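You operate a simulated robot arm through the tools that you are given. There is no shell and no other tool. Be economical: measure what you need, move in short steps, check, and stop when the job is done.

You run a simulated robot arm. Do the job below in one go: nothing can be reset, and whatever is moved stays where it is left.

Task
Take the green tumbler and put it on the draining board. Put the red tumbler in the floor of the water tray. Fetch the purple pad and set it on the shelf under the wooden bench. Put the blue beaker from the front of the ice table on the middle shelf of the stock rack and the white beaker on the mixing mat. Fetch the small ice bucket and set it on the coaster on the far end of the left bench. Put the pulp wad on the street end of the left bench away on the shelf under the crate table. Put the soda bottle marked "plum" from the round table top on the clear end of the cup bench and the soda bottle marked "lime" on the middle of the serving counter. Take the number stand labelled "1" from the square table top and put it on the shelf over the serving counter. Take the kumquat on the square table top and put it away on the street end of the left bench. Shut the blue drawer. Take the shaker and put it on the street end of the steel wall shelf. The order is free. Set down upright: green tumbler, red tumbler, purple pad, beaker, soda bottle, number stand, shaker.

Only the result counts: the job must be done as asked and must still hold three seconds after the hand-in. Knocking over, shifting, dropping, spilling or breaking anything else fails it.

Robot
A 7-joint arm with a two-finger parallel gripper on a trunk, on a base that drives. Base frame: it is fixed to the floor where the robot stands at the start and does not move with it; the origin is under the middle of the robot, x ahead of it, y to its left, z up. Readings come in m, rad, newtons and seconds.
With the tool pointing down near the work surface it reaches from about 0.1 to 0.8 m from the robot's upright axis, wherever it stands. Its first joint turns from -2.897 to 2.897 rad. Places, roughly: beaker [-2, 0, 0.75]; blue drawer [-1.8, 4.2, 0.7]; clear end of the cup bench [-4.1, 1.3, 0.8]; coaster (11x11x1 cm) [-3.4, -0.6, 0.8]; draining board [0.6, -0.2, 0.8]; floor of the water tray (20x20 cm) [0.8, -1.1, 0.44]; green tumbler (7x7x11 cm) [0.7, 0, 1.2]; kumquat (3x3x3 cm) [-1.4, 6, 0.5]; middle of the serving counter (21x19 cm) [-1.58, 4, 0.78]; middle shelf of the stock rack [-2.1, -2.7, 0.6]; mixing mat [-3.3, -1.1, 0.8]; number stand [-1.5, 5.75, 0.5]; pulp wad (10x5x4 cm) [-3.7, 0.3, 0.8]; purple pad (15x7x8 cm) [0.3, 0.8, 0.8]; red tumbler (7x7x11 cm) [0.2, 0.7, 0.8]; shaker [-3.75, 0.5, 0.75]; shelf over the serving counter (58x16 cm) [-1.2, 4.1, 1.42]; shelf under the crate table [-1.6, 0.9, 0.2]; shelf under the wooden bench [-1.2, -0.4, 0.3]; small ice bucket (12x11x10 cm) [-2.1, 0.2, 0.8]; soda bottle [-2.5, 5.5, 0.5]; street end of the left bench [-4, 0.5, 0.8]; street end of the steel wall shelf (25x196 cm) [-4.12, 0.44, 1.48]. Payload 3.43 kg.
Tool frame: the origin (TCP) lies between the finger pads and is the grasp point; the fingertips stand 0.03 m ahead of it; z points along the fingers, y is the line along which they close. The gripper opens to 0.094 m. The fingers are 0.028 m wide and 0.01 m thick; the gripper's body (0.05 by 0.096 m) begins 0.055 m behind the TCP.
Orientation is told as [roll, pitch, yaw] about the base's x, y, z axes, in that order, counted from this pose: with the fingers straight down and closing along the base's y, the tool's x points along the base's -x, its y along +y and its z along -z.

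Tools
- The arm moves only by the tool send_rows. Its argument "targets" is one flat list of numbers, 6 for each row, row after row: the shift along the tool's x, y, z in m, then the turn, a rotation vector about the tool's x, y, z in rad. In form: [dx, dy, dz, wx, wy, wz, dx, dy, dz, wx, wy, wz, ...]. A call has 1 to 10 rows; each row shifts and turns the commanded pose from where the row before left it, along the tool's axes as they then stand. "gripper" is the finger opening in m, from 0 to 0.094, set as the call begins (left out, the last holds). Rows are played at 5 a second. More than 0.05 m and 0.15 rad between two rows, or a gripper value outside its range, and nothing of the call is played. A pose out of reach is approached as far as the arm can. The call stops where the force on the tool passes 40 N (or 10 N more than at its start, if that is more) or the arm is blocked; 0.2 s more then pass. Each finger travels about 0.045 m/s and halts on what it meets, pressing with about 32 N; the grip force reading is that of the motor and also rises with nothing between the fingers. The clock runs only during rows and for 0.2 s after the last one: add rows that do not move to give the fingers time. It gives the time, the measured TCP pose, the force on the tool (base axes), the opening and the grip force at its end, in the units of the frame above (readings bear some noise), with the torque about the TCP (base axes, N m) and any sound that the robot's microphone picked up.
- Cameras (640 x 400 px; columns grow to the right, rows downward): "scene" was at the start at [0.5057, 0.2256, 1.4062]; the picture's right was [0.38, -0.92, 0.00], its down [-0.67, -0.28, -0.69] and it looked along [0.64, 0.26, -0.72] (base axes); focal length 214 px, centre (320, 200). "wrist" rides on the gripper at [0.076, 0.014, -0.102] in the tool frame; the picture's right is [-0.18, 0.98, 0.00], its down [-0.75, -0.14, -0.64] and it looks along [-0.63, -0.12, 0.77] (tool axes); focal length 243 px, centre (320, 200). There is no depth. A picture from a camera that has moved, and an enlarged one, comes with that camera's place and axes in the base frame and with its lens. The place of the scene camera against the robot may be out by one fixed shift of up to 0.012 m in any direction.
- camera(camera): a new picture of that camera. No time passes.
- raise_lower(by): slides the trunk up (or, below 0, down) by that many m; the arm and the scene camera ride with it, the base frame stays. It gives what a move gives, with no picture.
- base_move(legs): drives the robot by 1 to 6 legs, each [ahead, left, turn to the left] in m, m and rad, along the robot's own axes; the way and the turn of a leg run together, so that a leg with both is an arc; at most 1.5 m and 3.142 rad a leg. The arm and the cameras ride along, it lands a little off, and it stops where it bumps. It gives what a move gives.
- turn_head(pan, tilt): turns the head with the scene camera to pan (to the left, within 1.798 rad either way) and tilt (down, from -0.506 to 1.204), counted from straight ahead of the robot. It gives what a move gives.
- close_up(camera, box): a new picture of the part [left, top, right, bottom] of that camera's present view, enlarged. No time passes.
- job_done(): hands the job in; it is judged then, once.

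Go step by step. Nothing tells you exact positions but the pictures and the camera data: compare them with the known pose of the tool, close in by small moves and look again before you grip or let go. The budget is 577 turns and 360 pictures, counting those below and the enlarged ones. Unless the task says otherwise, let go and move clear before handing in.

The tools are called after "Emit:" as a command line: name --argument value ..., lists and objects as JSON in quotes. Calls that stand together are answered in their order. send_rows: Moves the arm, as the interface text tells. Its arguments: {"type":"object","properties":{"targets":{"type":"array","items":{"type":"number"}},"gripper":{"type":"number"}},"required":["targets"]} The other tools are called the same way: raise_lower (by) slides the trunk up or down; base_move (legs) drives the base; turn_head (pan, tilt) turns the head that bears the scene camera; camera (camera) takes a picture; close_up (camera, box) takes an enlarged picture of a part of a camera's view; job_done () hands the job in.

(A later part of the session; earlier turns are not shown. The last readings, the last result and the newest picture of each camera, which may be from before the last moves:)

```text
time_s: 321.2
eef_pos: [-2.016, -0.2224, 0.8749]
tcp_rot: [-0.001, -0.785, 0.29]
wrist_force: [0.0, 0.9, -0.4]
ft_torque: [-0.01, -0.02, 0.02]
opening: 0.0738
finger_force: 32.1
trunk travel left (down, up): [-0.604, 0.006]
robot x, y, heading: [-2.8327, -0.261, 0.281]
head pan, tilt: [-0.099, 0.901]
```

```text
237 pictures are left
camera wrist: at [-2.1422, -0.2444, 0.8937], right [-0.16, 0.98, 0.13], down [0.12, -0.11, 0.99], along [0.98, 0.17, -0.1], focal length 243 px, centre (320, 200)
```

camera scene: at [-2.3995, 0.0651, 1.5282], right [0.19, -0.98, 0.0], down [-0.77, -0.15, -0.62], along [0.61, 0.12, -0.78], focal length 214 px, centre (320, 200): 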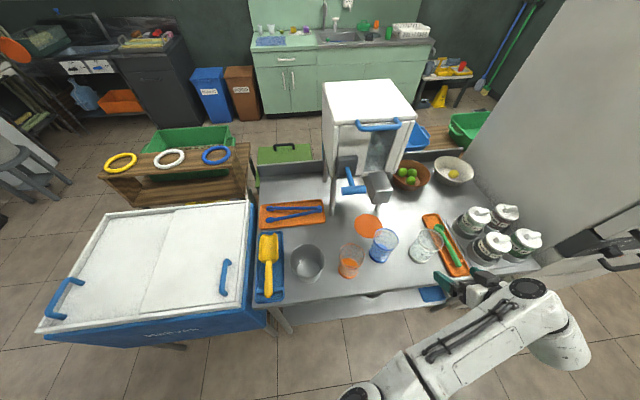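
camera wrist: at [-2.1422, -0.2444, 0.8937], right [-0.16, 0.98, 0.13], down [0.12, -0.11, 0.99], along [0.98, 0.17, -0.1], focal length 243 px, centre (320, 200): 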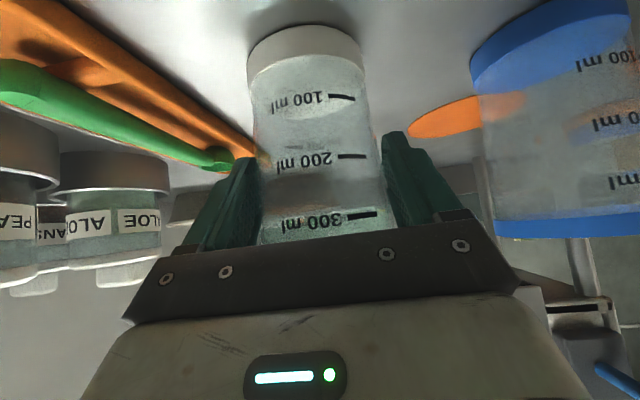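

Gripped. Lift clear, then move along the aisle and turn to the left bench in stages.

Emit:
send_rows --targets '[-0.034, 0, -0.034, 0, 0, 0, -0.034, 0, -0.034, 0, 0, 0, -0.034, 0, -0.034, 0, 0, 0, -0.034, 0, -0.034, 0, 0, 0, -0.034, 0, -0.034, 0, 0, 0, -0.034, 0, -0.034, 0, 0, 0]'

Emit:
camera --camera "wrist"

Emit:
base_move --legs '[[0, 0, -1.57]]'

Emit:
turn_head --pan 0 --tilt 0.5

Emit:
camera --camera "scene"

```text
time_s: 322.6
eef_pos: [-2.0175, -0.2236, 1.1622]
tcp_rot: [0.0, -0.783, 0.29]
wrist_force: [-0.5, -0.4, -1.4]
ft_torque: [0.0, 0.03, 0.02]
opening: 0.074
finger_force: 32.1
trunk travel left (down, up): [-0.604, 0.006]
robot x, y, heading: [-2.8321, -0.2588, 0.288]
head pan, tilt: [-0.099, 0.901]
```

```text
236 pictures are left
camera wrist: at [-2.1421, -0.245, 1.1814], right [-0.16, 0.98, 0.13], down [0.12, -0.11, 0.99], along [0.98, 0.17, -0.1], focal length 243 px, centre (320, 200)
```

wrist: 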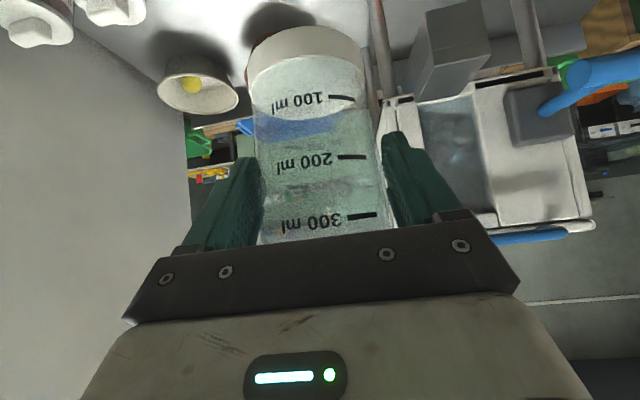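

```text
time_s: 326.8
eef_pos: [-2.7992, -1.0761, 1.1625]
tcp_rot: [-0.001, -0.785, -1.284]
wrist_force: [-0.2, 0.6, -0.8]
ft_torque: [0.01, 0.02, 0.02]
opening: 0.0739
finger_force: 31.9
trunk travel left (down, up): [-0.604, 0.006]
robot x, y, heading: [-2.8326, -0.2623, -1.293]
head pan, tilt: [-0.099, 0.901]
```

```text
time_s: 327.7
eef_pos: [-2.7998, -1.0777, 1.1628]
tcp_rot: [-0.002, -0.786, -1.283]
wrist_force: [1.2, 0.0, -0.9]
ft_torque: [0.0, 0.01, 0.01]
opening: 0.0735
finger_force: 31.8
trunk travel left (down, up): [-0.604, 0.006]
robot x, y, heading: [-2.8333, -0.2572, -1.291]
head pan, tilt: [0.0, 0.499]
```

```text
235 pictures are left
camera scene: at [-2.5089, -0.7194, 1.562], right [-0.96, -0.28, 0.0], down [-0.13, 0.46, -0.88], along [0.24, -0.84, -0.48], focal length 214 px, centre (320, 200)
```

scene: 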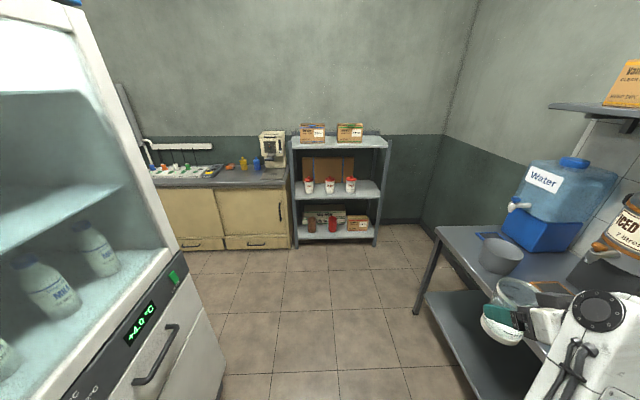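

Emit:
base_move --legs '[[0.84, 0.16, 0], [0, 0, -1.57]]'

Emit:
turn_head --pan -0.4 --tilt 0.8

Emit:
camera --camera "scene"

Emit:
camera --camera "wrist"

```text
time_s: 336.0
eef_pos: [-3.2616, -1.0591, 1.1621]
tcp_rot: [0.0, -0.787, -2.852]
wrist_force: [0.5, -0.2, -1.4]
ft_torque: [0.01, -0.04, 0.01]
opening: 0.0732
finger_force: 32.3
trunk travel left (down, up): [-0.604, 0.006]
robot x, y, heading: [-2.4473, -1.0245, -2.857]
head pan, tilt: [0.0, 0.499]
```

```text
time_s: 336.9
eef_pos: [-3.2634, -1.0591, 1.1625]
tcp_rot: [0.001, -0.787, -2.852]
wrist_force: [0.2, 0.3, -1.1]
ft_torque: [0.02, 0.01, -0.03]
opening: 0.0735
finger_force: 32.3
trunk travel left (down, up): [-0.604, 0.006]
robot x, y, heading: [-2.4484, -1.0231, -2.859]
head pan, tilt: [-0.4, 0.799]
```

```text
234 pictures are left
camera scene: at [-2.9074, -1.3248, 1.5361], right [0.12, 0.99, 0.0], down [0.71, -0.08, -0.7], along [-0.69, 0.08, -0.72], focal length 214 px, centre (320, 200)
```

scene: 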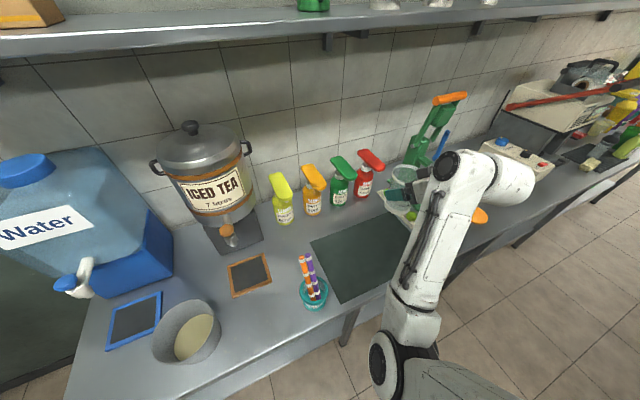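

```text
233 pictures are left
camera wrist: at [-3.1383, -1.037, 1.1811], right [0.16, -0.98, 0.13], down [-0.12, 0.11, 0.99], along [-0.98, -0.17, -0.1], focal length 243 px, centre (320, 200)
```

wrist: 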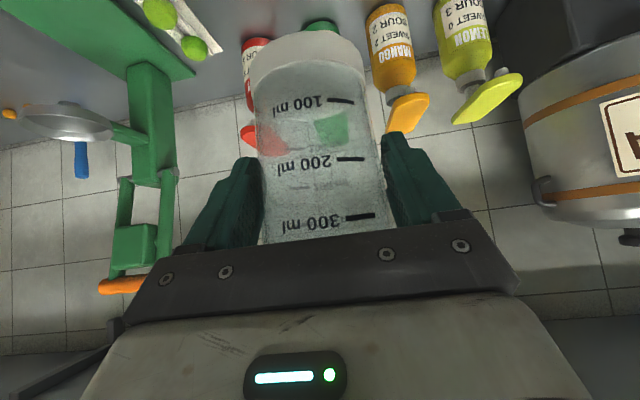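

Mat centre is nearly under the beaker. Move forward 5 cm and lower.

Emit:
send_rows --targets '[-0.02, 0, 0.02, 0, 0, 0, -0.018, 0, 0.018, 0, 0, 0, 0.034, 0, 0.034, 0, 0, 0, 0.034, 0, 0.034, 0, 0, 0, 0.034, 0, 0.034, 0, 0, 0, 0.034, 0, 0.034, 0, 0, 0, 0.02, 0, 0.02, 0, 0, 0]'

Emit:
camera --camera "scene"

Emit:
camera --camera "wrist"

```text
time_s: 338.5
eef_pos: [-3.3144, -1.0737, 0.9412]
tcp_rot: [0.0, -0.785, -2.853]
wrist_force: [0.4, -0.1, -0.1]
ft_torque: [0.0, 0.0, -0.03]
opening: 0.0733
finger_force: 32.0
trunk travel left (down, up): [-0.604, 0.006]
robot x, y, heading: [-2.4483, -1.0274, -2.857]
head pan, tilt: [-0.4, 0.799]
```

```text
232 pictures are left
camera scene: at [-2.9074, -1.3247, 1.5361], right [0.12, 0.99, 0.0], down [0.71, -0.08, -0.7], along [-0.69, 0.08, -0.72], focal length 214 px, centre (320, 200)
```

scene: 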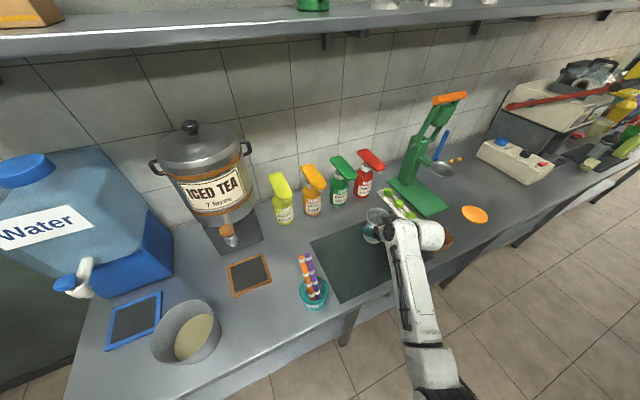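

```text
231 pictures are left
camera wrist: at [-3.1898, -1.0517, 0.9603], right [0.16, -0.98, 0.13], down [-0.12, 0.11, 0.99], along [-0.98, -0.17, -0.1], focal length 243 px, centre (320, 200)
```

wrist: 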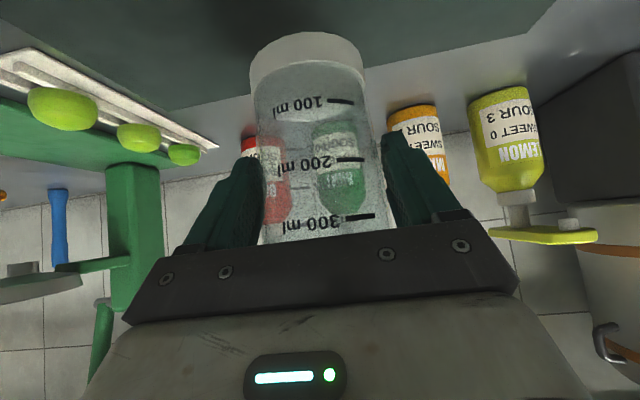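

Emit:
send_rows --targets '[0.015, 0, 0.015, 0, 0, 0, 0.01, 0, 0.01, 0, 0, 0, 0.004, 0, 0.004, 0, 0, 0, 0.003, 0, 0.003, 0, 0, 0, 0.003, 0, 0.003, 0, 0, 0, 0.003, 0, 0.003, 0, 0, 0, 0.003, 0, 0.003, 0, 0, 0]'

```text
time_s: 340.1
eef_pos: [-3.3149, -1.0753, 0.8837]
tcp_rot: [-0.001, -0.785, -2.852]
wrist_force: [0.0, -0.1, -0.8]
ft_torque: [0.03, -0.03, -0.01]
opening: 0.0728
finger_force: 31.8
trunk travel left (down, up): [-0.604, 0.006]
robot x, y, heading: [-2.4461, -1.0234, -2.859]
head pan, tilt: [-0.4, 0.799]
```

Emit:
send_rows --targets '[0.003, 0, 0.003, 0, 0, 0, 0.003, 0, 0.003, 0, 0, 0, 0.002, 0, 0.002, 0, 0, 0, 0.002, 0, 0.002, 0, 0, 0, 0.002, 0, 0.002, 0, 0, 0]'

Emit:
camera --camera "wrist"

```text
time_s: 341.3
eef_pos: [-3.3145, -1.0749, 0.8681]
tcp_rot: [-0.001, -0.787, -2.851]
wrist_force: [3.9, -0.2, 22.7]
ft_torque: [-0.39, 0.8, 0.01]
opening: 0.0719
finger_force: 30.3
trunk travel left (down, up): [-0.604, 0.006]
robot x, y, heading: [-2.4439, -1.0213, -2.858]
head pan, tilt: [-0.4, 0.799]
```

```text
230 pictures are left
camera wrist: at [-3.1901, -1.0524, 0.8868], right [0.16, -0.98, 0.13], down [-0.11, 0.11, 0.99], along [-0.98, -0.17, -0.09], focal length 243 px, centre (320, 200)
```

wrist: 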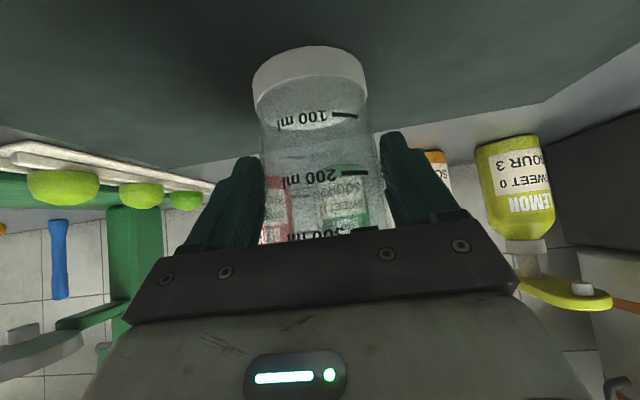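

On the mat. Release and retreat along the tool axis.

Emit:
send_rows --targets '[-0.001, 0, -0.001, 0, 0, 0, 0, 0, 0, 0, 0, 0, 0, 0, 0, 0, 0, 0, 0, 0, 0, 0, 0, 0]' --gripper 0.094

Emit:
send_rows --targets '[0, 0, -0.03, 0, 0, 0, 0, 0, -0.04, 0, 0, 0, 0, 0, -0.045, 0, 0, 0, 0, 0, -0.045, 0, 0, 0]'

Emit:
camera --camera "scene"

Emit:
camera --camera "wrist"

```text
time_s: 342.3
eef_pos: [-3.314, -1.0746, 0.8675]
tcp_rot: [-0.001, -0.783, -2.852]
wrist_force: [0.2, -0.1, 0.0]
ft_torque: [0.01, 0.03, -0.01]
opening: 0.0938
finger_force: 0.0
trunk travel left (down, up): [-0.604, 0.006]
robot x, y, heading: [-2.447, -1.0252, -2.862]
head pan, tilt: [-0.4, 0.799]
```

```text
time_s: 343.3
eef_pos: [-3.205, -1.0438, 0.9818]
tcp_rot: [0.0, -0.783, -2.852]
wrist_force: [-1.0, -0.4, -0.3]
ft_torque: [-0.02, 0.0, 0.0]
opening: 0.0941
finger_force: 0.0
trunk travel left (down, up): [-0.604, 0.006]
robot x, y, heading: [-2.4474, -1.023, -2.86]
head pan, tilt: [-0.4, 0.799]
```

```text
229 pictures are left
camera scene: at [-2.9074, -1.3248, 1.5361], right [0.12, 0.99, 0.0], down [0.71, -0.08, -0.7], along [-0.69, 0.08, -0.72], focal length 214 px, centre (320, 200)
```

scene: 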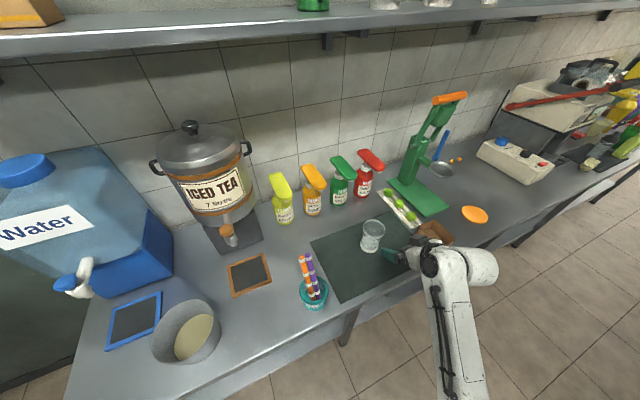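

```text
228 pictures are left
camera wrist: at [-3.0807, -1.0209, 1.0006], right [0.16, -0.98, 0.13], down [-0.12, 0.11, 0.99], along [-0.98, -0.17, -0.1], focal length 243 px, centre (320, 200)
```

wrist: 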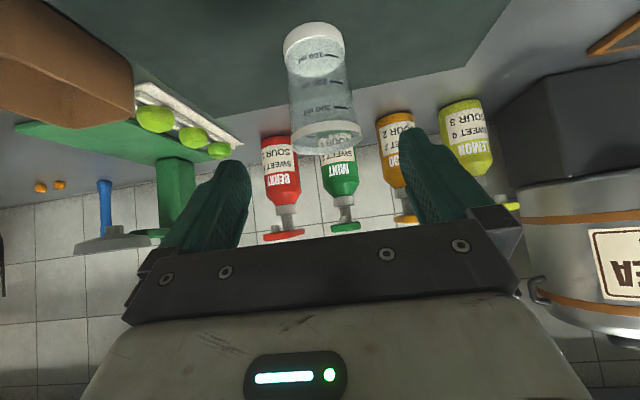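

White beaker is on the mixing mat. Return to the ice table for the blue beaker.

Emit:
send_rows --targets '[-0.034, 0, -0.034, 0, 0, 0, -0.034, 0, -0.034, 0, 0, 0, -0.034, 0, -0.034, 0, 0, 0, -0.034, 0, -0.034, 0, 0, 0]'

Emit:
base_move --legs '[[0, 0, 1.57], [-0.99, -0.2, 0], [0, 0, 1.57]]'

Emit:
camera --camera "wrist"

Emit:
camera --camera "scene"

```text
time_s: 344.3
eef_pos: [-3.2052, -1.0439, 1.1728]
tcp_rot: [0.001, -0.785, -2.853]
wrist_force: [-0.2, -0.2, 0.0]
ft_torque: [0.0, 0.02, -0.01]
opening: 0.0938
finger_force: 0.1
trunk travel left (down, up): [-0.604, 0.006]
robot x, y, heading: [-2.4478, -1.0263, -2.86]
head pan, tilt: [-0.4, 0.799]
```

```text
time_s: 357.1
eef_pos: [-2.145, -0.1105, 1.1721]
tcp_rot: [0.0, -0.786, 0.278]
wrist_force: [-0.5, -1.0, -0.2]
ft_torque: [0.02, 0.01, -0.01]
opening: 0.0937
finger_force: 0.1
trunk travel left (down, up): [-0.604, 0.006]
robot x, y, heading: [-2.9032, -0.1208, 0.274]
head pan, tilt: [-0.4, 0.799]
```

```text
227 pictures are left
camera wrist: at [-2.2706, -0.1306, 1.1914], right [-0.15, 0.98, 0.13], down [0.12, -0.11, 0.99], along [0.98, 0.16, -0.1], focal length 243 px, centre (320, 200)
```

wrist: 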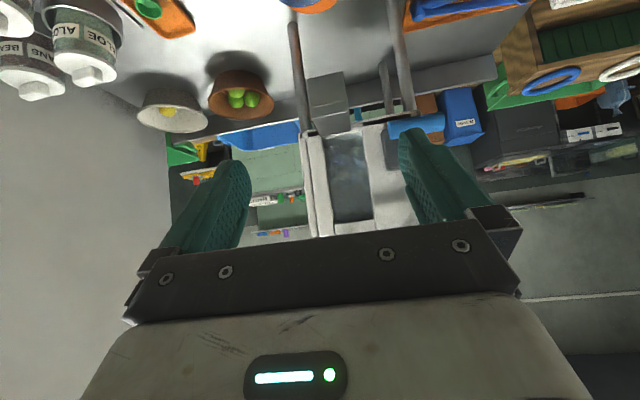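

```text
226 pictures are left
camera scene: at [-2.461, 0.1744, 1.5361], right [-0.13, -0.99, 0.0], down [-0.71, 0.09, -0.7], along [0.69, -0.09, -0.72], focal length 214 px, centre (320, 200)
```

scene: 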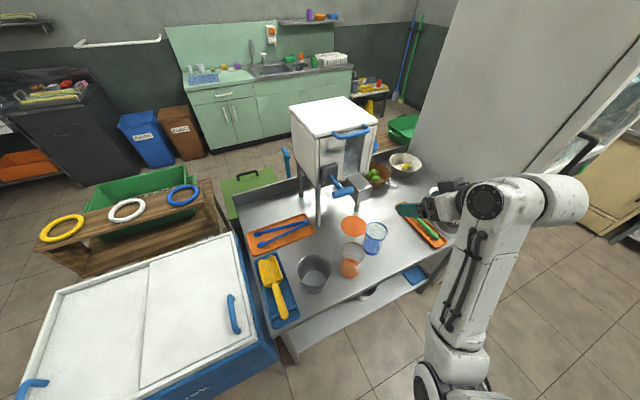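

Blue beaker ≈(-2.052,-0.080). Lower behind it.

Emit:
send_rows --targets '[0.035, 0.004, 0.035, 0, 0, 0, 0.035, 0, 0.035, 0, 0, 0, 0.035, 0, 0.035, 0, 0, 0, 0.035, 0, 0.035, 0, 0, 0, 0.035, 0, 0.035, 0, 0, 0, 0.035, 0, 0.035, 0, 0, 0]'

Emit:
camera --camera "wrist"

```text
time_s: 358.5
eef_pos: [-2.1459, -0.1053, 0.8754]
tcp_rot: [-0.001, -0.786, 0.281]
wrist_force: [-0.3, 0.2, -0.1]
ft_torque: [-0.01, 0.0, -0.02]
opening: 0.0941
finger_force: 0.1
trunk travel left (down, up): [-0.604, 0.006]
robot x, y, heading: [-2.9045, -0.1209, 0.272]
head pan, tilt: [-0.4, 0.799]
```

```text
225 pictures are left
camera wrist: at [-2.2712, -0.1266, 0.8935], right [-0.15, 0.98, 0.13], down [0.11, -0.11, 0.99], along [0.98, 0.16, -0.1], focal length 243 px, centre (320, 200)
```

wrist: 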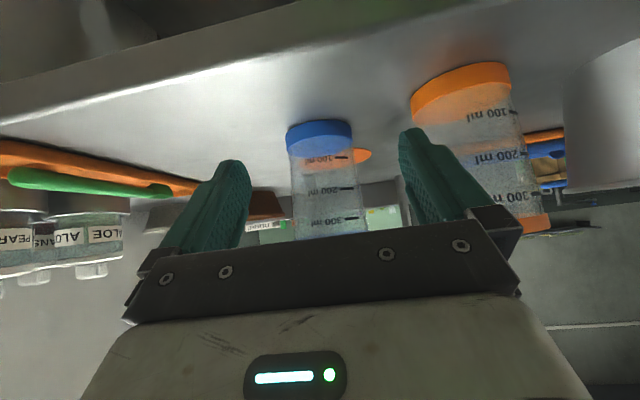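

Emit:
send_rows --targets '[-0.028, -0.008, 0.028, 0, 0, 0, -0.028, 0, 0.028, 0, 0, 0, 0, 0, 0, 0, 0, 0]'

Emit:
camera --camera "wrist"

```text
time_s: 359.3
eef_pos: [-2.0687, -0.092, 0.8748]
tcp_rot: [0.0, -0.785, 0.279]
wrist_force: [1.1, -0.7, -0.2]
ft_torque: [-0.02, 0.0, 0.04]
opening: 0.0941
finger_force: 0.0
trunk travel left (down, up): [-0.604, 0.006]
robot x, y, heading: [-2.9053, -0.1209, 0.272]
head pan, tilt: [-0.4, 0.799]
```

```text
224 pictures are left
camera wrist: at [-2.1936, -0.1135, 0.8935], right [-0.14, 0.98, 0.13], down [0.12, -0.11, 0.99], along [0.98, 0.16, -0.1], focal length 243 px, centre (320, 200)
```

wrist: 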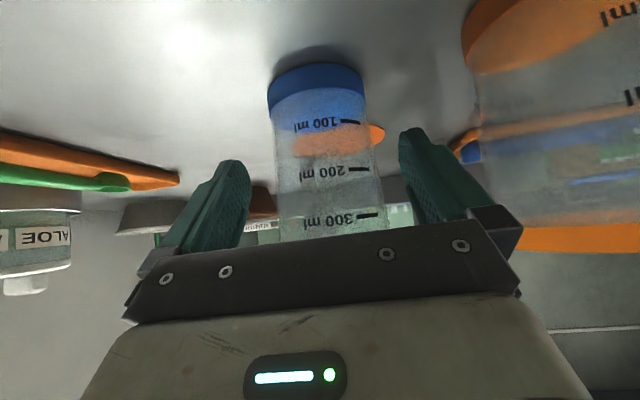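

Emit:
send_rows --targets '[-0.02, 0, 0.02, 0, 0, 0, 0, 0, 0, 0, 0, 0]'

Emit:
send_rows --targets '[0, 0, 0, 0, 0, 0, 0, 0, 0, 0, 0, 0, 0, 0, 0, 0, 0, 0, 0, 0, 0, 0, 0, 0]' --gripper 0.05

Emit:
send_rows --targets '[-0.034, 0, -0.034, 0, 0, 0, -0.034, 0, -0.034, 0, 0, 0, -0.034, 0, -0.034, 0, 0, 0, -0.034, 0, -0.034, 0, 0, 0, -0.034, 0, -0.034, 0, 0, 0, -0.034, 0, -0.034, 0, 0, 0]'

Emit:
camera --camera "wrist"

```text
time_s: 359.9
eef_pos: [-2.039, -0.0838, 0.8744]
tcp_rot: [0.001, -0.785, 0.278]
wrist_force: [-0.1, 0.1, 0.0]
ft_torque: [-0.02, 0.04, 0.02]
opening: 0.0937
finger_force: 0.1
trunk travel left (down, up): [-0.604, 0.006]
robot x, y, heading: [-2.9053, -0.1246, 0.27]
head pan, tilt: [-0.4, 0.799]
```

```text
time_s: 360.9
eef_pos: [-2.0407, -0.0841, 0.8737]
tcp_rot: [0.0, -0.785, 0.28]
wrist_force: [0.6, 0.3, -0.2]
ft_torque: [-0.01, 0.0, 0.02]
opening: 0.0746
finger_force: 32.1
trunk travel left (down, up): [-0.604, 0.006]
robot x, y, heading: [-2.9013, -0.1205, 0.272]
head pan, tilt: [-0.4, 0.799]
```

```text
time_s: 362.3
eef_pos: [-2.0417, -0.0846, 1.1648]
tcp_rot: [0.001, -0.785, 0.278]
wrist_force: [0.3, -0.1, -1.0]
ft_torque: [0.04, 0.03, 0.0]
opening: 0.0747
finger_force: 32.1
trunk travel left (down, up): [-0.604, 0.006]
robot x, y, heading: [-2.9028, -0.1205, 0.268]
head pan, tilt: [-0.4, 0.799]
```

```text
223 pictures are left
camera wrist: at [-2.1666, -0.1058, 1.1838], right [-0.14, 0.98, 0.13], down [0.12, -0.11, 0.99], along [0.98, 0.16, -0.1], focal length 243 px, centre (320, 200)
```

wrist: 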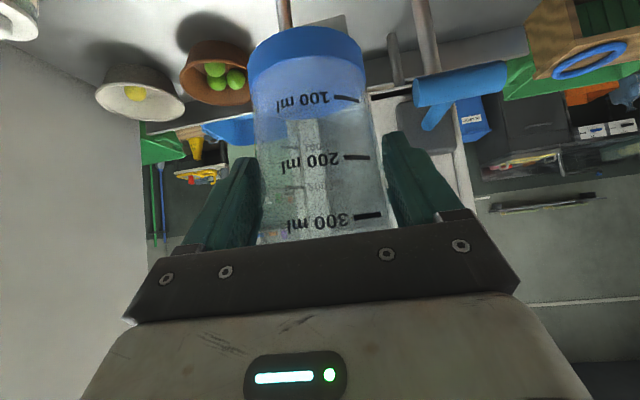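

Blue beaker held. Drive to the stock rack.

Emit:
base_move --legs '[[0, 0, -1.55], [1.2, -0.1, 0]]'

Emit:
turn_head --pan -0.3 --tilt 0.6

Emit:
camera --camera "scene"

```text
time_s: 372.2
eef_pos: [-2.6395, -2.1702, 1.1659]
tcp_rot: [0.0, -0.786, -1.297]
wrist_force: [-0.7, 0.0, -1.4]
ft_torque: [0.02, 0.02, 0.0]
opening: 0.0724
finger_force: 31.3
trunk travel left (down, up): [-0.604, 0.006]
robot x, y, heading: [-2.6732, -1.3071, -1.301]
head pan, tilt: [-0.4, 0.799]
```

```text
time_s: 373.0
eef_pos: [-2.6385, -2.1702, 1.1648]
tcp_rot: [0.0, -0.786, -1.297]
wrist_force: [0.2, 0.0, -0.5]
ft_torque: [0.0, -0.04, -0.01]
opening: 0.0723
finger_force: 32.1
trunk travel left (down, up): [-0.604, 0.006]
robot x, y, heading: [-2.6713, -1.3064, -1.306]
head pan, tilt: [-0.3, 0.6]
```

```text
222 pictures are left
camera scene: at [-2.381, -1.7706, 1.5529], right [-1.0, 0.03, 0.0], down [0.02, 0.57, -0.82], along [-0.03, -0.82, -0.57], focal length 214 px, centre (320, 200)
```

scene: 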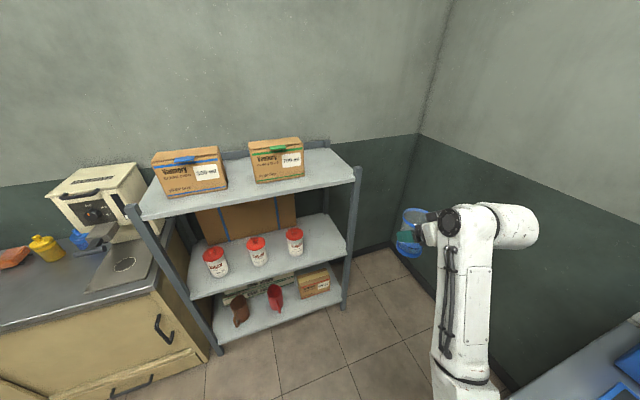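

Rack: free spot on the middle shelf right of the bottles, ≈N −3.09. Lower the trunk and approach.

Emit:
raise_lower --by -0.4

Emit:
base_move --legs '[[0.3, 0.07, 0.03]]'

Emit:
camera --camera "scene"

Emit:
camera --camera "wrist"

```text
time_s: 376.8
eef_pos: [-2.6404, -2.1708, 0.7648]
tcp_rot: [0.0, -0.785, -1.297]
wrist_force: [0.9, -0.8, -0.4]
ft_torque: [-0.01, -0.01, -0.02]
opening: 0.072
finger_force: 32.4
trunk travel left (down, up): [-0.204, 0.406]
robot x, y, heading: [-2.6711, -1.3066, -1.301]
head pan, tilt: [-0.3, 0.6]
```

```text
time_s: 378.9
eef_pos: [-2.4624, -2.4379, 0.7644]
tcp_rot: [0.001, -0.785, -1.268]
wrist_force: [0.4, 0.3, -0.8]
ft_torque: [0.01, -0.02, -0.02]
opening: 0.0719
finger_force: 31.6
trunk travel left (down, up): [-0.204, 0.406]
robot x, y, heading: [-2.5225, -1.5736, -1.272]
head pan, tilt: [-0.3, 0.6]
```

```text
221 pictures are left
camera scene: at [-2.2162, -2.03, 1.153], right [-1.0, 0.0, 0.0], down [0.0, 0.57, -0.82], along [0.0, -0.82, -0.57], focal length 214 px, centre (320, 200)
```

scene: 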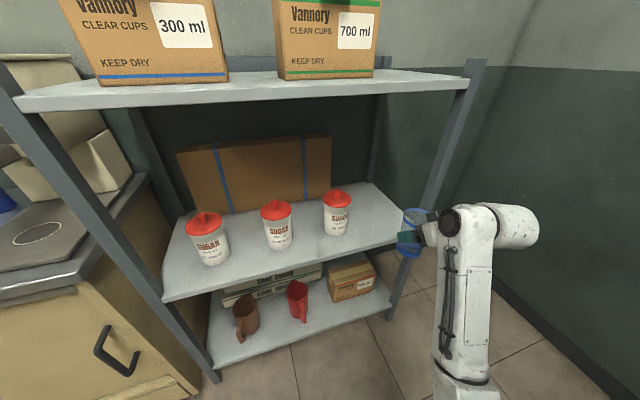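

```text
220 pictures are left
camera wrist: at [-2.4874, -2.313, 0.7834], right [0.98, 0.17, 0.13], down [-0.11, -0.12, 0.99], along [0.18, -0.98, -0.1], focal length 243 px, centre (320, 200)
```

wrist: 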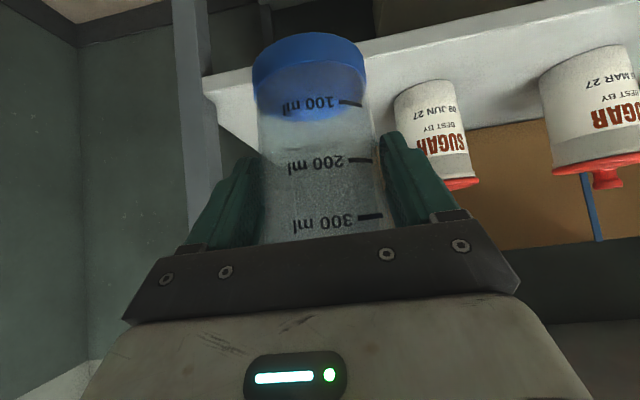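

Emit:
raise_lower --by -0.035

Emit:
base_move --legs '[[0.12, -0.018, 0]]'

Emit:
camera --camera "scene"

Emit:
camera --camera "wrist"

```text
time_s: 379.7
eef_pos: [-2.4634, -2.4379, 0.7287]
tcp_rot: [-0.001, -0.785, -1.266]
wrist_force: [0.5, 0.2, -1.6]
ft_torque: [-0.01, -0.01, 0.02]
opening: 0.0721
finger_force: 32.3
trunk travel left (down, up): [-0.169, 0.441]
robot x, y, heading: [-2.5206, -1.5763, -1.272]
head pan, tilt: [-0.3, 0.6]
```

```text
time_s: 380.9
eef_pos: [-2.4445, -2.5574, 0.7291]
tcp_rot: [0.0, -0.787, -1.266]
wrist_force: [0.5, 0.6, -1.0]
ft_torque: [0.04, 0.01, -0.01]
opening: 0.0718
finger_force: 31.9
trunk travel left (down, up): [-0.169, 0.441]
robot x, y, heading: [-2.5055, -1.6981, -1.267]
head pan, tilt: [-0.3, 0.6]
```

```text
219 pictures are left
camera scene: at [-2.1975, -2.1498, 1.118], right [-1.0, 0.0, 0.0], down [0.0, 0.57, -0.82], along [0.0, -0.82, -0.57], focal length 214 px, centre (320, 200)
```

scene: 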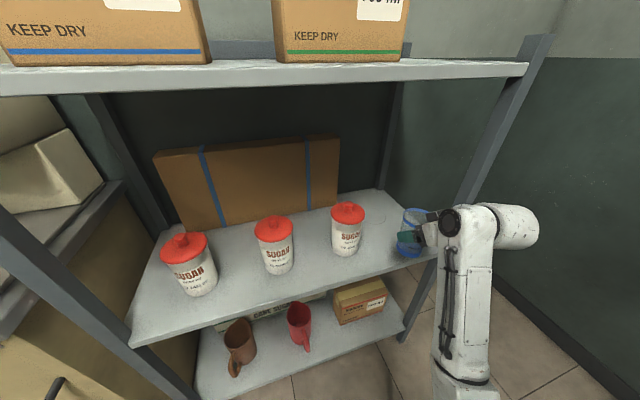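

```text
218 pictures are left
camera wrist: at [-2.4684, -2.4332, 0.7484], right [0.98, 0.17, 0.13], down [-0.11, -0.12, 0.99], along [0.18, -0.98, -0.1], focal length 243 px, centre (320, 200)
```

wrist: 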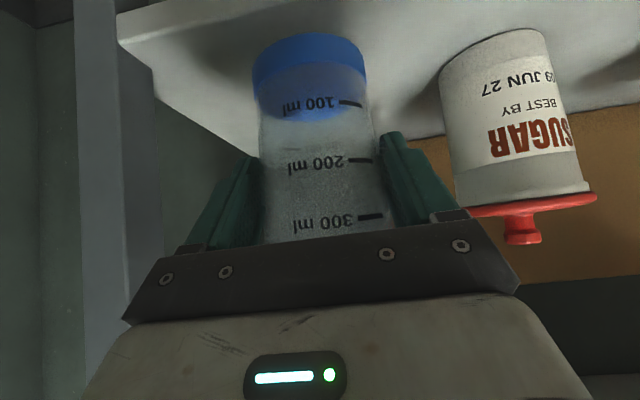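

Emit:
base_move --legs '[[0.075, 0, 0]]'

Emit:
send_rows --targets '[0.01, 0, 0.01, 0, 0, 0, 0.007, 0, 0.007, 0, 0, 0, 0.004, 0, 0.004, 0, 0, 0, 0.003, 0, 0.003, 0, 0, 0, 0.003, 0, 0.003, 0, 0, 0]'

Emit:
camera --camera "wrist"

```text
time_s: 381.9
eef_pos: [-2.4205, -2.6317, 0.7309]
tcp_rot: [-0.001, -0.781, -1.264]
wrist_force: [0.3, 0.2, -0.4]
ft_torque: [0.03, 0.0, -0.01]
opening: 0.0716
finger_force: 32.0
trunk travel left (down, up): [-0.169, 0.441]
robot x, y, heading: [-2.4822, -1.7722, -1.274]
head pan, tilt: [-0.3, 0.6]
```

```text
time_s: 383.1
eef_pos: [-2.4221, -2.632, 0.6941]
tcp_rot: [-0.003, -0.79, -1.264]
wrist_force: [1.2, 3.9, 14.3]
ft_torque: [-0.1, 0.19, -0.05]
opening: 0.0718
finger_force: 32.3
trunk travel left (down, up): [-0.169, 0.441]
robot x, y, heading: [-2.4793, -1.7698, -1.272]
head pan, tilt: [-0.3, 0.6]
```

```text
217 pictures are left
camera wrist: at [-2.4461, -2.5065, 0.712], right [0.98, 0.17, 0.13], down [-0.11, -0.11, 0.99], along [0.18, -0.98, -0.09], focal length 243 px, centre (320, 200)
```

wrist: 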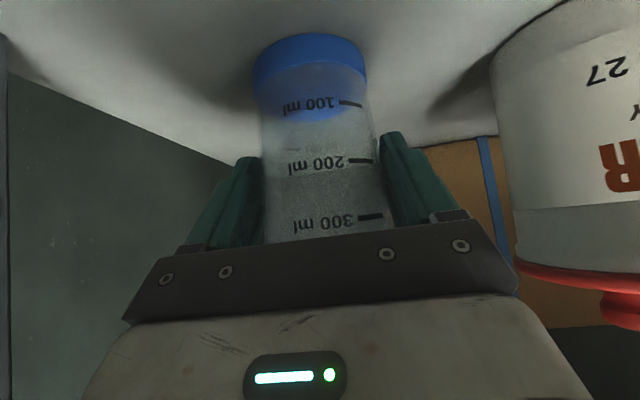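

Emit:
send_rows --targets '[0, 0, 0, 0, 0, 0, 0, 0, 0, 0, 0, 0, 0, 0, 0, 0, 0, 0, 0, 0, 0, 0, 0, 0]' --gripper 0.09

Emit:
send_rows --targets '[0, 0, -0.03, 0, 0, 0, 0, 0, -0.04, 0, 0, 0, 0, 0, -0.045, 0, 0, 0]'

Emit:
base_move --legs '[[-0.4, 0, 0]]'

Emit:
camera --camera "scene"

```text
time_s: 384.1
eef_pos: [-2.422, -2.6313, 0.6914]
tcp_rot: [0.0, -0.784, -1.267]
wrist_force: [0.5, 0.4, 0.4]
ft_torque: [0.01, 0.01, -0.02]
opening: 0.0899
finger_force: 0.1
trunk travel left (down, up): [-0.169, 0.441]
robot x, y, heading: [-2.4788, -1.7665, -1.271]
head pan, tilt: [-0.3, 0.6]
```

```text
time_s: 384.9
eef_pos: [-2.445, -2.5548, 0.7726]
tcp_rot: [0.0, -0.784, -1.266]
wrist_force: [-0.6, -0.5, 0.5]
ft_torque: [0.03, 0.02, 0.01]
opening: 0.0899
finger_force: 0.0
trunk travel left (down, up): [-0.169, 0.441]
robot x, y, heading: [-2.4798, -1.7709, -1.271]
head pan, tilt: [-0.3, 0.6]
```

```text
time_s: 387.4
eef_pos: [-2.563, -2.1738, 0.773]
tcp_rot: [0.0, -0.783, -1.265]
wrist_force: [-0.5, 0.7, 0.3]
ft_torque: [-0.03, 0.0, 0.0]
opening: 0.0898
finger_force: 0.0
trunk travel left (down, up): [-0.169, 0.441]
robot x, y, heading: [-2.5971, -1.387, -1.273]
head pan, tilt: [-0.3, 0.6]
```

```text
216 pictures are left
camera scene: at [-2.2923, -1.841, 1.118], right [-1.0, 0.0, 0.0], down [0.0, 0.57, -0.82], along [0.0, -0.82, -0.57], focal length 214 px, centre (320, 200)
```

scene: 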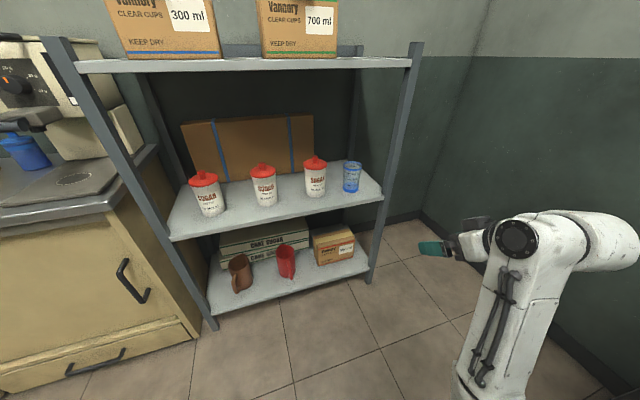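

Blue beaker stands on the rack. Next the ice bucket: raise and go back along the aisle.

Emit:
raise_lower --by 0.4

Emit:
base_move --legs '[[-0.8, 0, 0], [-0.8, 0, 0], [0, 0, 1.57]]'

Emit:
turn_head --pan -0.2 --tilt 0.9

Emit:
camera --camera "scene"

Emit:
camera --camera "wrist"

```text
time_s: 391.3
eef_pos: [-2.5618, -2.1734, 1.1714]
tcp_rot: [-0.001, -0.784, -1.265]
wrist_force: [-0.1, -0.3, 0.5]
ft_torque: [-0.02, 0.03, 0.04]
opening: 0.0902
finger_force: 0.0
trunk travel left (down, up): [-0.569, 0.041]
robot x, y, heading: [-2.5962, -1.3872, -1.274]
head pan, tilt: [-0.3, 0.6]
```

```text
time_s: 403.2
eef_pos: [-2.297, 0.1768, 1.1713]
tcp_rot: [0.0, -0.782, 0.317]
wrist_force: [0.5, 0.4, -0.1]
ft_torque: [-0.04, -0.03, -0.02]
opening: 0.09
finger_force: 0.1
trunk travel left (down, up): [-0.569, 0.041]
robot x, y, heading: [-3.0862, 0.1321, 0.319]
head pan, tilt: [-0.3, 0.6]
```

```text
time_s: 404.0
eef_pos: [-2.2969, 0.1756, 1.1721]
tcp_rot: [0.0, -0.783, 0.317]
wrist_force: [-0.4, 0.3, 0.3]
ft_torque: [-0.03, 0.01, -0.01]
opening: 0.09
finger_force: 0.0
trunk travel left (down, up): [-0.569, 0.041]
robot x, y, heading: [-3.0778, 0.1273, 0.313]
head pan, tilt: [-0.201, 0.901]
```

```text
215 pictures are left
camera scene: at [-2.6567, 0.4599, 1.4933], right [0.11, -0.99, 0.0], down [-0.78, -0.09, -0.62], along [0.62, 0.07, -0.78], focal length 214 px, centre (320, 200)
```

scene: 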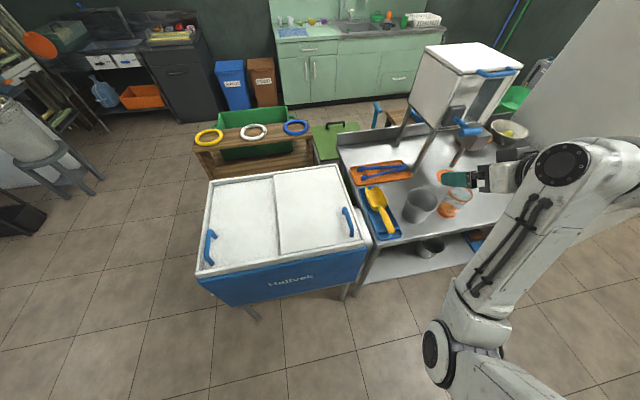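

```text
214 pictures are left
camera wrist: at [-2.4219, 0.1504, 1.1914], right [-0.18, 0.97, 0.13], down [0.12, -0.11, 0.99], along [0.98, 0.2, -0.1], focal length 243 px, centre (320, 200)
```

wrist: 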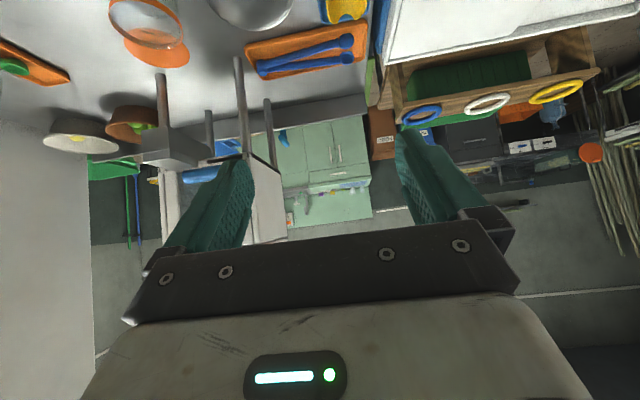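

Emit:
close_up --camera "scene" --box '[350, 150, 510, 250]'

```text
4.00 times, centred on (430, 200) of scene
camera zoom: at [-2.6567, 0.4599, 1.4933], right [0.11, -0.99, 0.0], down [-0.78, -0.09, -0.62], along [0.62, 0.07, -0.78], focal length 858 px, centre (-120, 200)
```

zoom: 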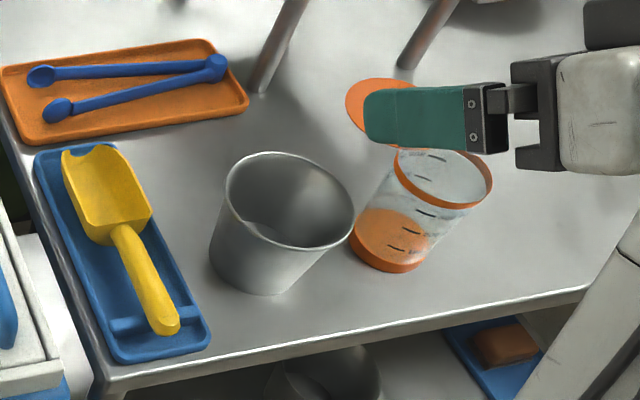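

Bucket axis ≈(-2.139,0.152), rim radius ≈0.057, rim z≈0.89. I'll grip its left wall with one finger inside. Position above first.

Emit:
send_rows --targets '[-0.033, -0.008, 0.033, 0, 0, 0, -0.033, -0.008, 0.033, 0, 0, 0, -0.033, 0, 0.033, 0, 0, 0, 0.034, 0, 0.034, 0, 0, 0, 0.034, 0, 0.034, 0, 0, 0, 0.034, 0, 0.034, 0, 0, 0, 0.0, 0, 0.0, 0, 0, 0]' --gripper 0.036

Emit:
camera --camera "wrist"

Emit:
camera --camera "scene"

```text
time_s: 405.6
eef_pos: [-2.1591, 0.2036, 1.0273]
tcp_rot: [0.0, -0.784, 0.318]
wrist_force: [0.1, 0.1, 0.8]
ft_torque: [-0.04, -0.03, 0.01]
opening: 0.0361
finger_force: 0.2
trunk travel left (down, up): [-0.569, 0.041]
robot x, y, heading: [-3.0798, 0.1299, 0.309]
head pan, tilt: [-0.201, 0.901]
```

```text
212 pictures are left
camera wrist: at [-2.2841, 0.1778, 1.0463], right [-0.18, 0.97, 0.13], down [0.12, -0.11, 0.99], along [0.98, 0.2, -0.1], focal length 243 px, centre (320, 200)
```

wrist: 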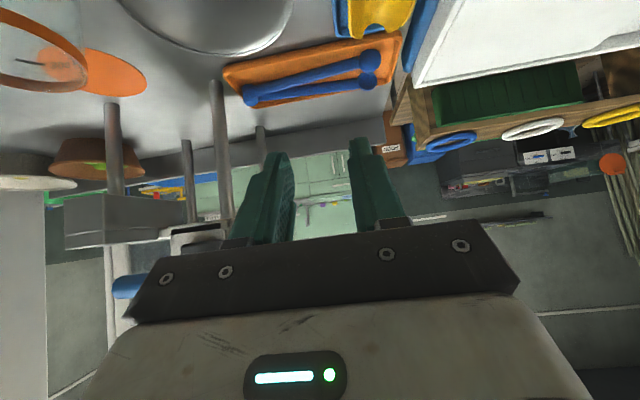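

```text
211 pictures are left
camera scene: at [-2.6567, 0.46, 1.4932], right [0.11, -0.99, 0.0], down [-0.78, -0.09, -0.62], along [0.62, 0.07, -0.78], focal length 214 px, centre (320, 200)
```

scene: 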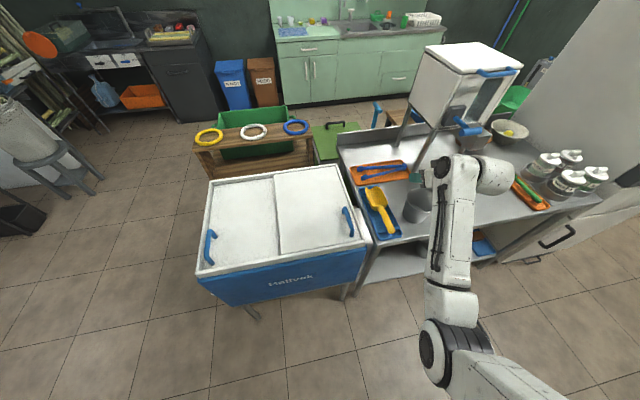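

Emit:
send_rows --targets '[0.034, -0.003, 0.034, 0, 0, 0, 0.025, 0, 0.025, 0, 0, 0, 0, 0, 0, 0, 0, 0]'

Emit:
camera --camera "wrist"

Emit:
close_up --camera "scene" --box '[350, 130, 510, 250]'

```text
time_s: 406.4
eef_pos: [-2.1579, 0.2017, 0.9442]
tcp_rot: [0.001, -0.783, 0.317]
wrist_force: [-0.1, 0.5, -0.7]
ft_torque: [0.01, 0.02, -0.01]
opening: 0.0359
finger_force: 0.1
trunk travel left (down, up): [-0.569, 0.041]
robot x, y, heading: [-3.0814, 0.1267, 0.314]
head pan, tilt: [-0.201, 0.901]
```

```text
210 pictures are left
camera wrist: at [-2.2832, 0.1757, 0.9636], right [-0.18, 0.97, 0.13], down [0.12, -0.11, 0.99], along [0.98, 0.2, -0.1], focal length 243 px, centre (320, 200)
```

wrist: 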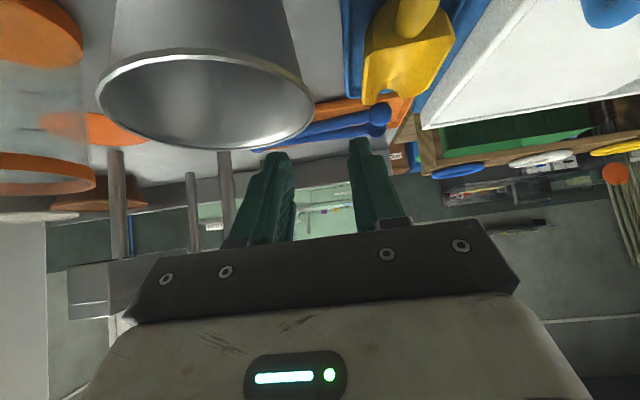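

```text
3.33 times, centred on (430, 190) of scene
camera zoom: at [-2.6567, 0.46, 1.4932], right [0.11, -0.99, 0.0], down [-0.78, -0.09, -0.62], along [0.62, 0.07, -0.78], focal length 715 px, centre (-47, 233)
```

zoom: 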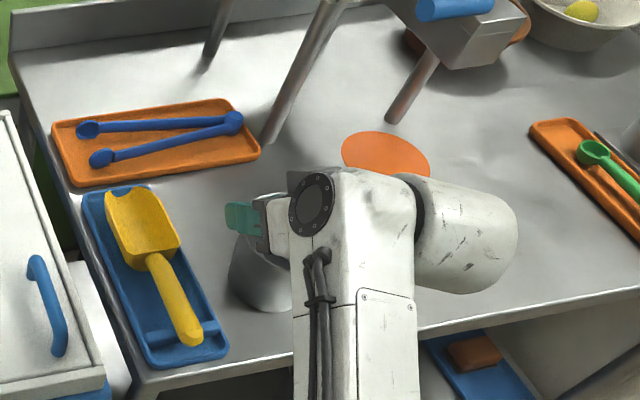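

Rim centre ≈(-2.15,0.148,0.889). Fine adjust and descend so the wall sits between the fingers.

Emit:
send_rows --targets '[0.0064, 0.005, -0.0064, 0, 0, 0, 0.0233, 0, 0.0233, 0, 0, 0, 0, 0, 0, 0, 0, 0]'

Emit:
camera --camera "wrist"

```text
time_s: 407.2
eef_pos: [-2.1689, 0.2025, 0.9114]
tcp_rot: [-0.001, -0.784, 0.319]
wrist_force: [-0.2, -0.1, -0.6]
ft_torque: [0.02, 0.01, 0.0]
opening: 0.0363
finger_force: 0.0
trunk travel left (down, up): [-0.569, 0.041]
robot x, y, heading: [-3.0811, 0.1303, 0.311]
head pan, tilt: [-0.201, 0.901]
```

```text
208 pictures are left
camera wrist: at [-2.2936, 0.1779, 0.9307], right [-0.18, 0.97, 0.13], down [0.12, -0.11, 0.99], along [0.98, 0.2, -0.1], focal length 243 px, centre (320, 200)
```

wrist: 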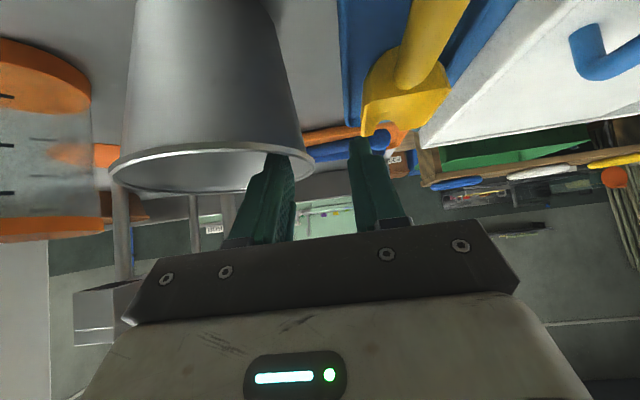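

Emit:
send_rows --targets '[0, -0.005, 0, 0, 0, 0, 0.0125, 0, 0.0125, 0, 0, 0, 0.0125, 0, 0.0125, 0, 0, 0, 0, 0, 0, 0, 0, 0]'

Emit:
camera --camera "wrist"

```text
time_s: 408.2
eef_pos: [-2.1668, 0.1975, 0.877]
tcp_rot: [-0.001, -0.783, 0.317]
wrist_force: [1.1, 0.3, 1.5]
ft_torque: [-0.02, 0.04, 0.01]
opening: 0.036
finger_force: 0.5
trunk travel left (down, up): [-0.569, 0.041]
robot x, y, heading: [-3.0802, 0.1266, 0.314]
head pan, tilt: [-0.201, 0.901]
```

```text
207 pictures are left
camera wrist: at [-2.292, 0.1725, 0.8956], right [-0.18, 0.97, 0.13], down [0.12, -0.11, 0.99], along [0.98, 0.2, -0.1], focal length 243 px, centre (320, 200)
```

wrist: 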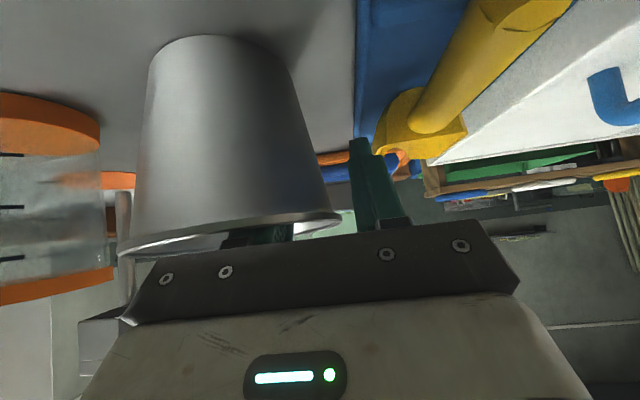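

The wall is between the fingers. Grip and lift slightly.

Emit:
send_rows --targets '[0, 0, 0, 0, 0, 0, 0, 0, 0, 0, 0, 0, 0, 0, 0, 0, 0, 0, 0, 0, 0, 0, 0, 0]' --gripper 0.0

Emit:
send_rows --targets '[-0.02, 0, -0.02, 0, 0, 0, -0.02, 0, -0.02, 0, 0, 0, 0, 0, 0, 0, 0, 0]'

Emit:
camera --camera "wrist"

Emit:
close_up --camera "scene" --box '[350, 130, 510, 250]'

```text
time_s: 409.2
eef_pos: [-2.1666, 0.1978, 0.8792]
tcp_rot: [-0.002, -0.787, 0.318]
wrist_force: [-0.5, -3.6, 10.3]
ft_torque: [-0.72, 0.15, 0.03]
opening: 0.0216
finger_force: 31.9
trunk travel left (down, up): [-0.569, 0.041]
robot x, y, heading: [-3.0818, 0.1289, 0.314]
head pan, tilt: [-0.201, 0.901]
```

```text
time_s: 410.0
eef_pos: [-2.167, 0.2005, 0.9339]
tcp_rot: [0.002, -0.782, 0.319]
wrist_force: [0.6, -0.4, -1.8]
ft_torque: [0.04, 0.0, -0.01]
opening: 0.0136
finger_force: 31.8
trunk travel left (down, up): [-0.569, 0.041]
robot x, y, heading: [-3.0838, 0.1311, 0.316]
head pan, tilt: [-0.201, 0.901]
```

```text
206 pictures are left
camera wrist: at [-2.2923, 0.1731, 0.9521], right [-0.18, 0.97, 0.13], down [0.12, -0.11, 0.99], along [0.98, 0.2, -0.1], focal length 243 px, centre (320, 200)
```

wrist: 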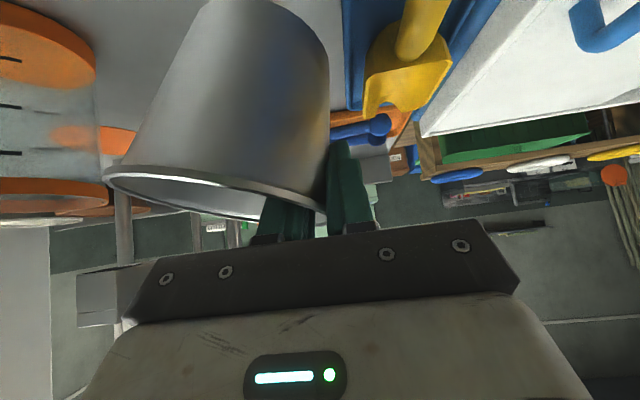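

```text
3.33 times, centred on (430, 190) of scene
camera zoom: at [-2.6568, 0.46, 1.4931], right [0.11, -0.99, 0.0], down [-0.78, -0.09, -0.62], along [0.62, 0.07, -0.78], focal length 715 px, centre (-47, 233)
```

zoom: 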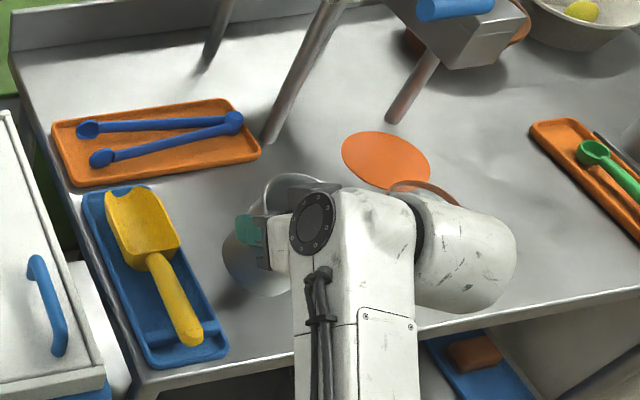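

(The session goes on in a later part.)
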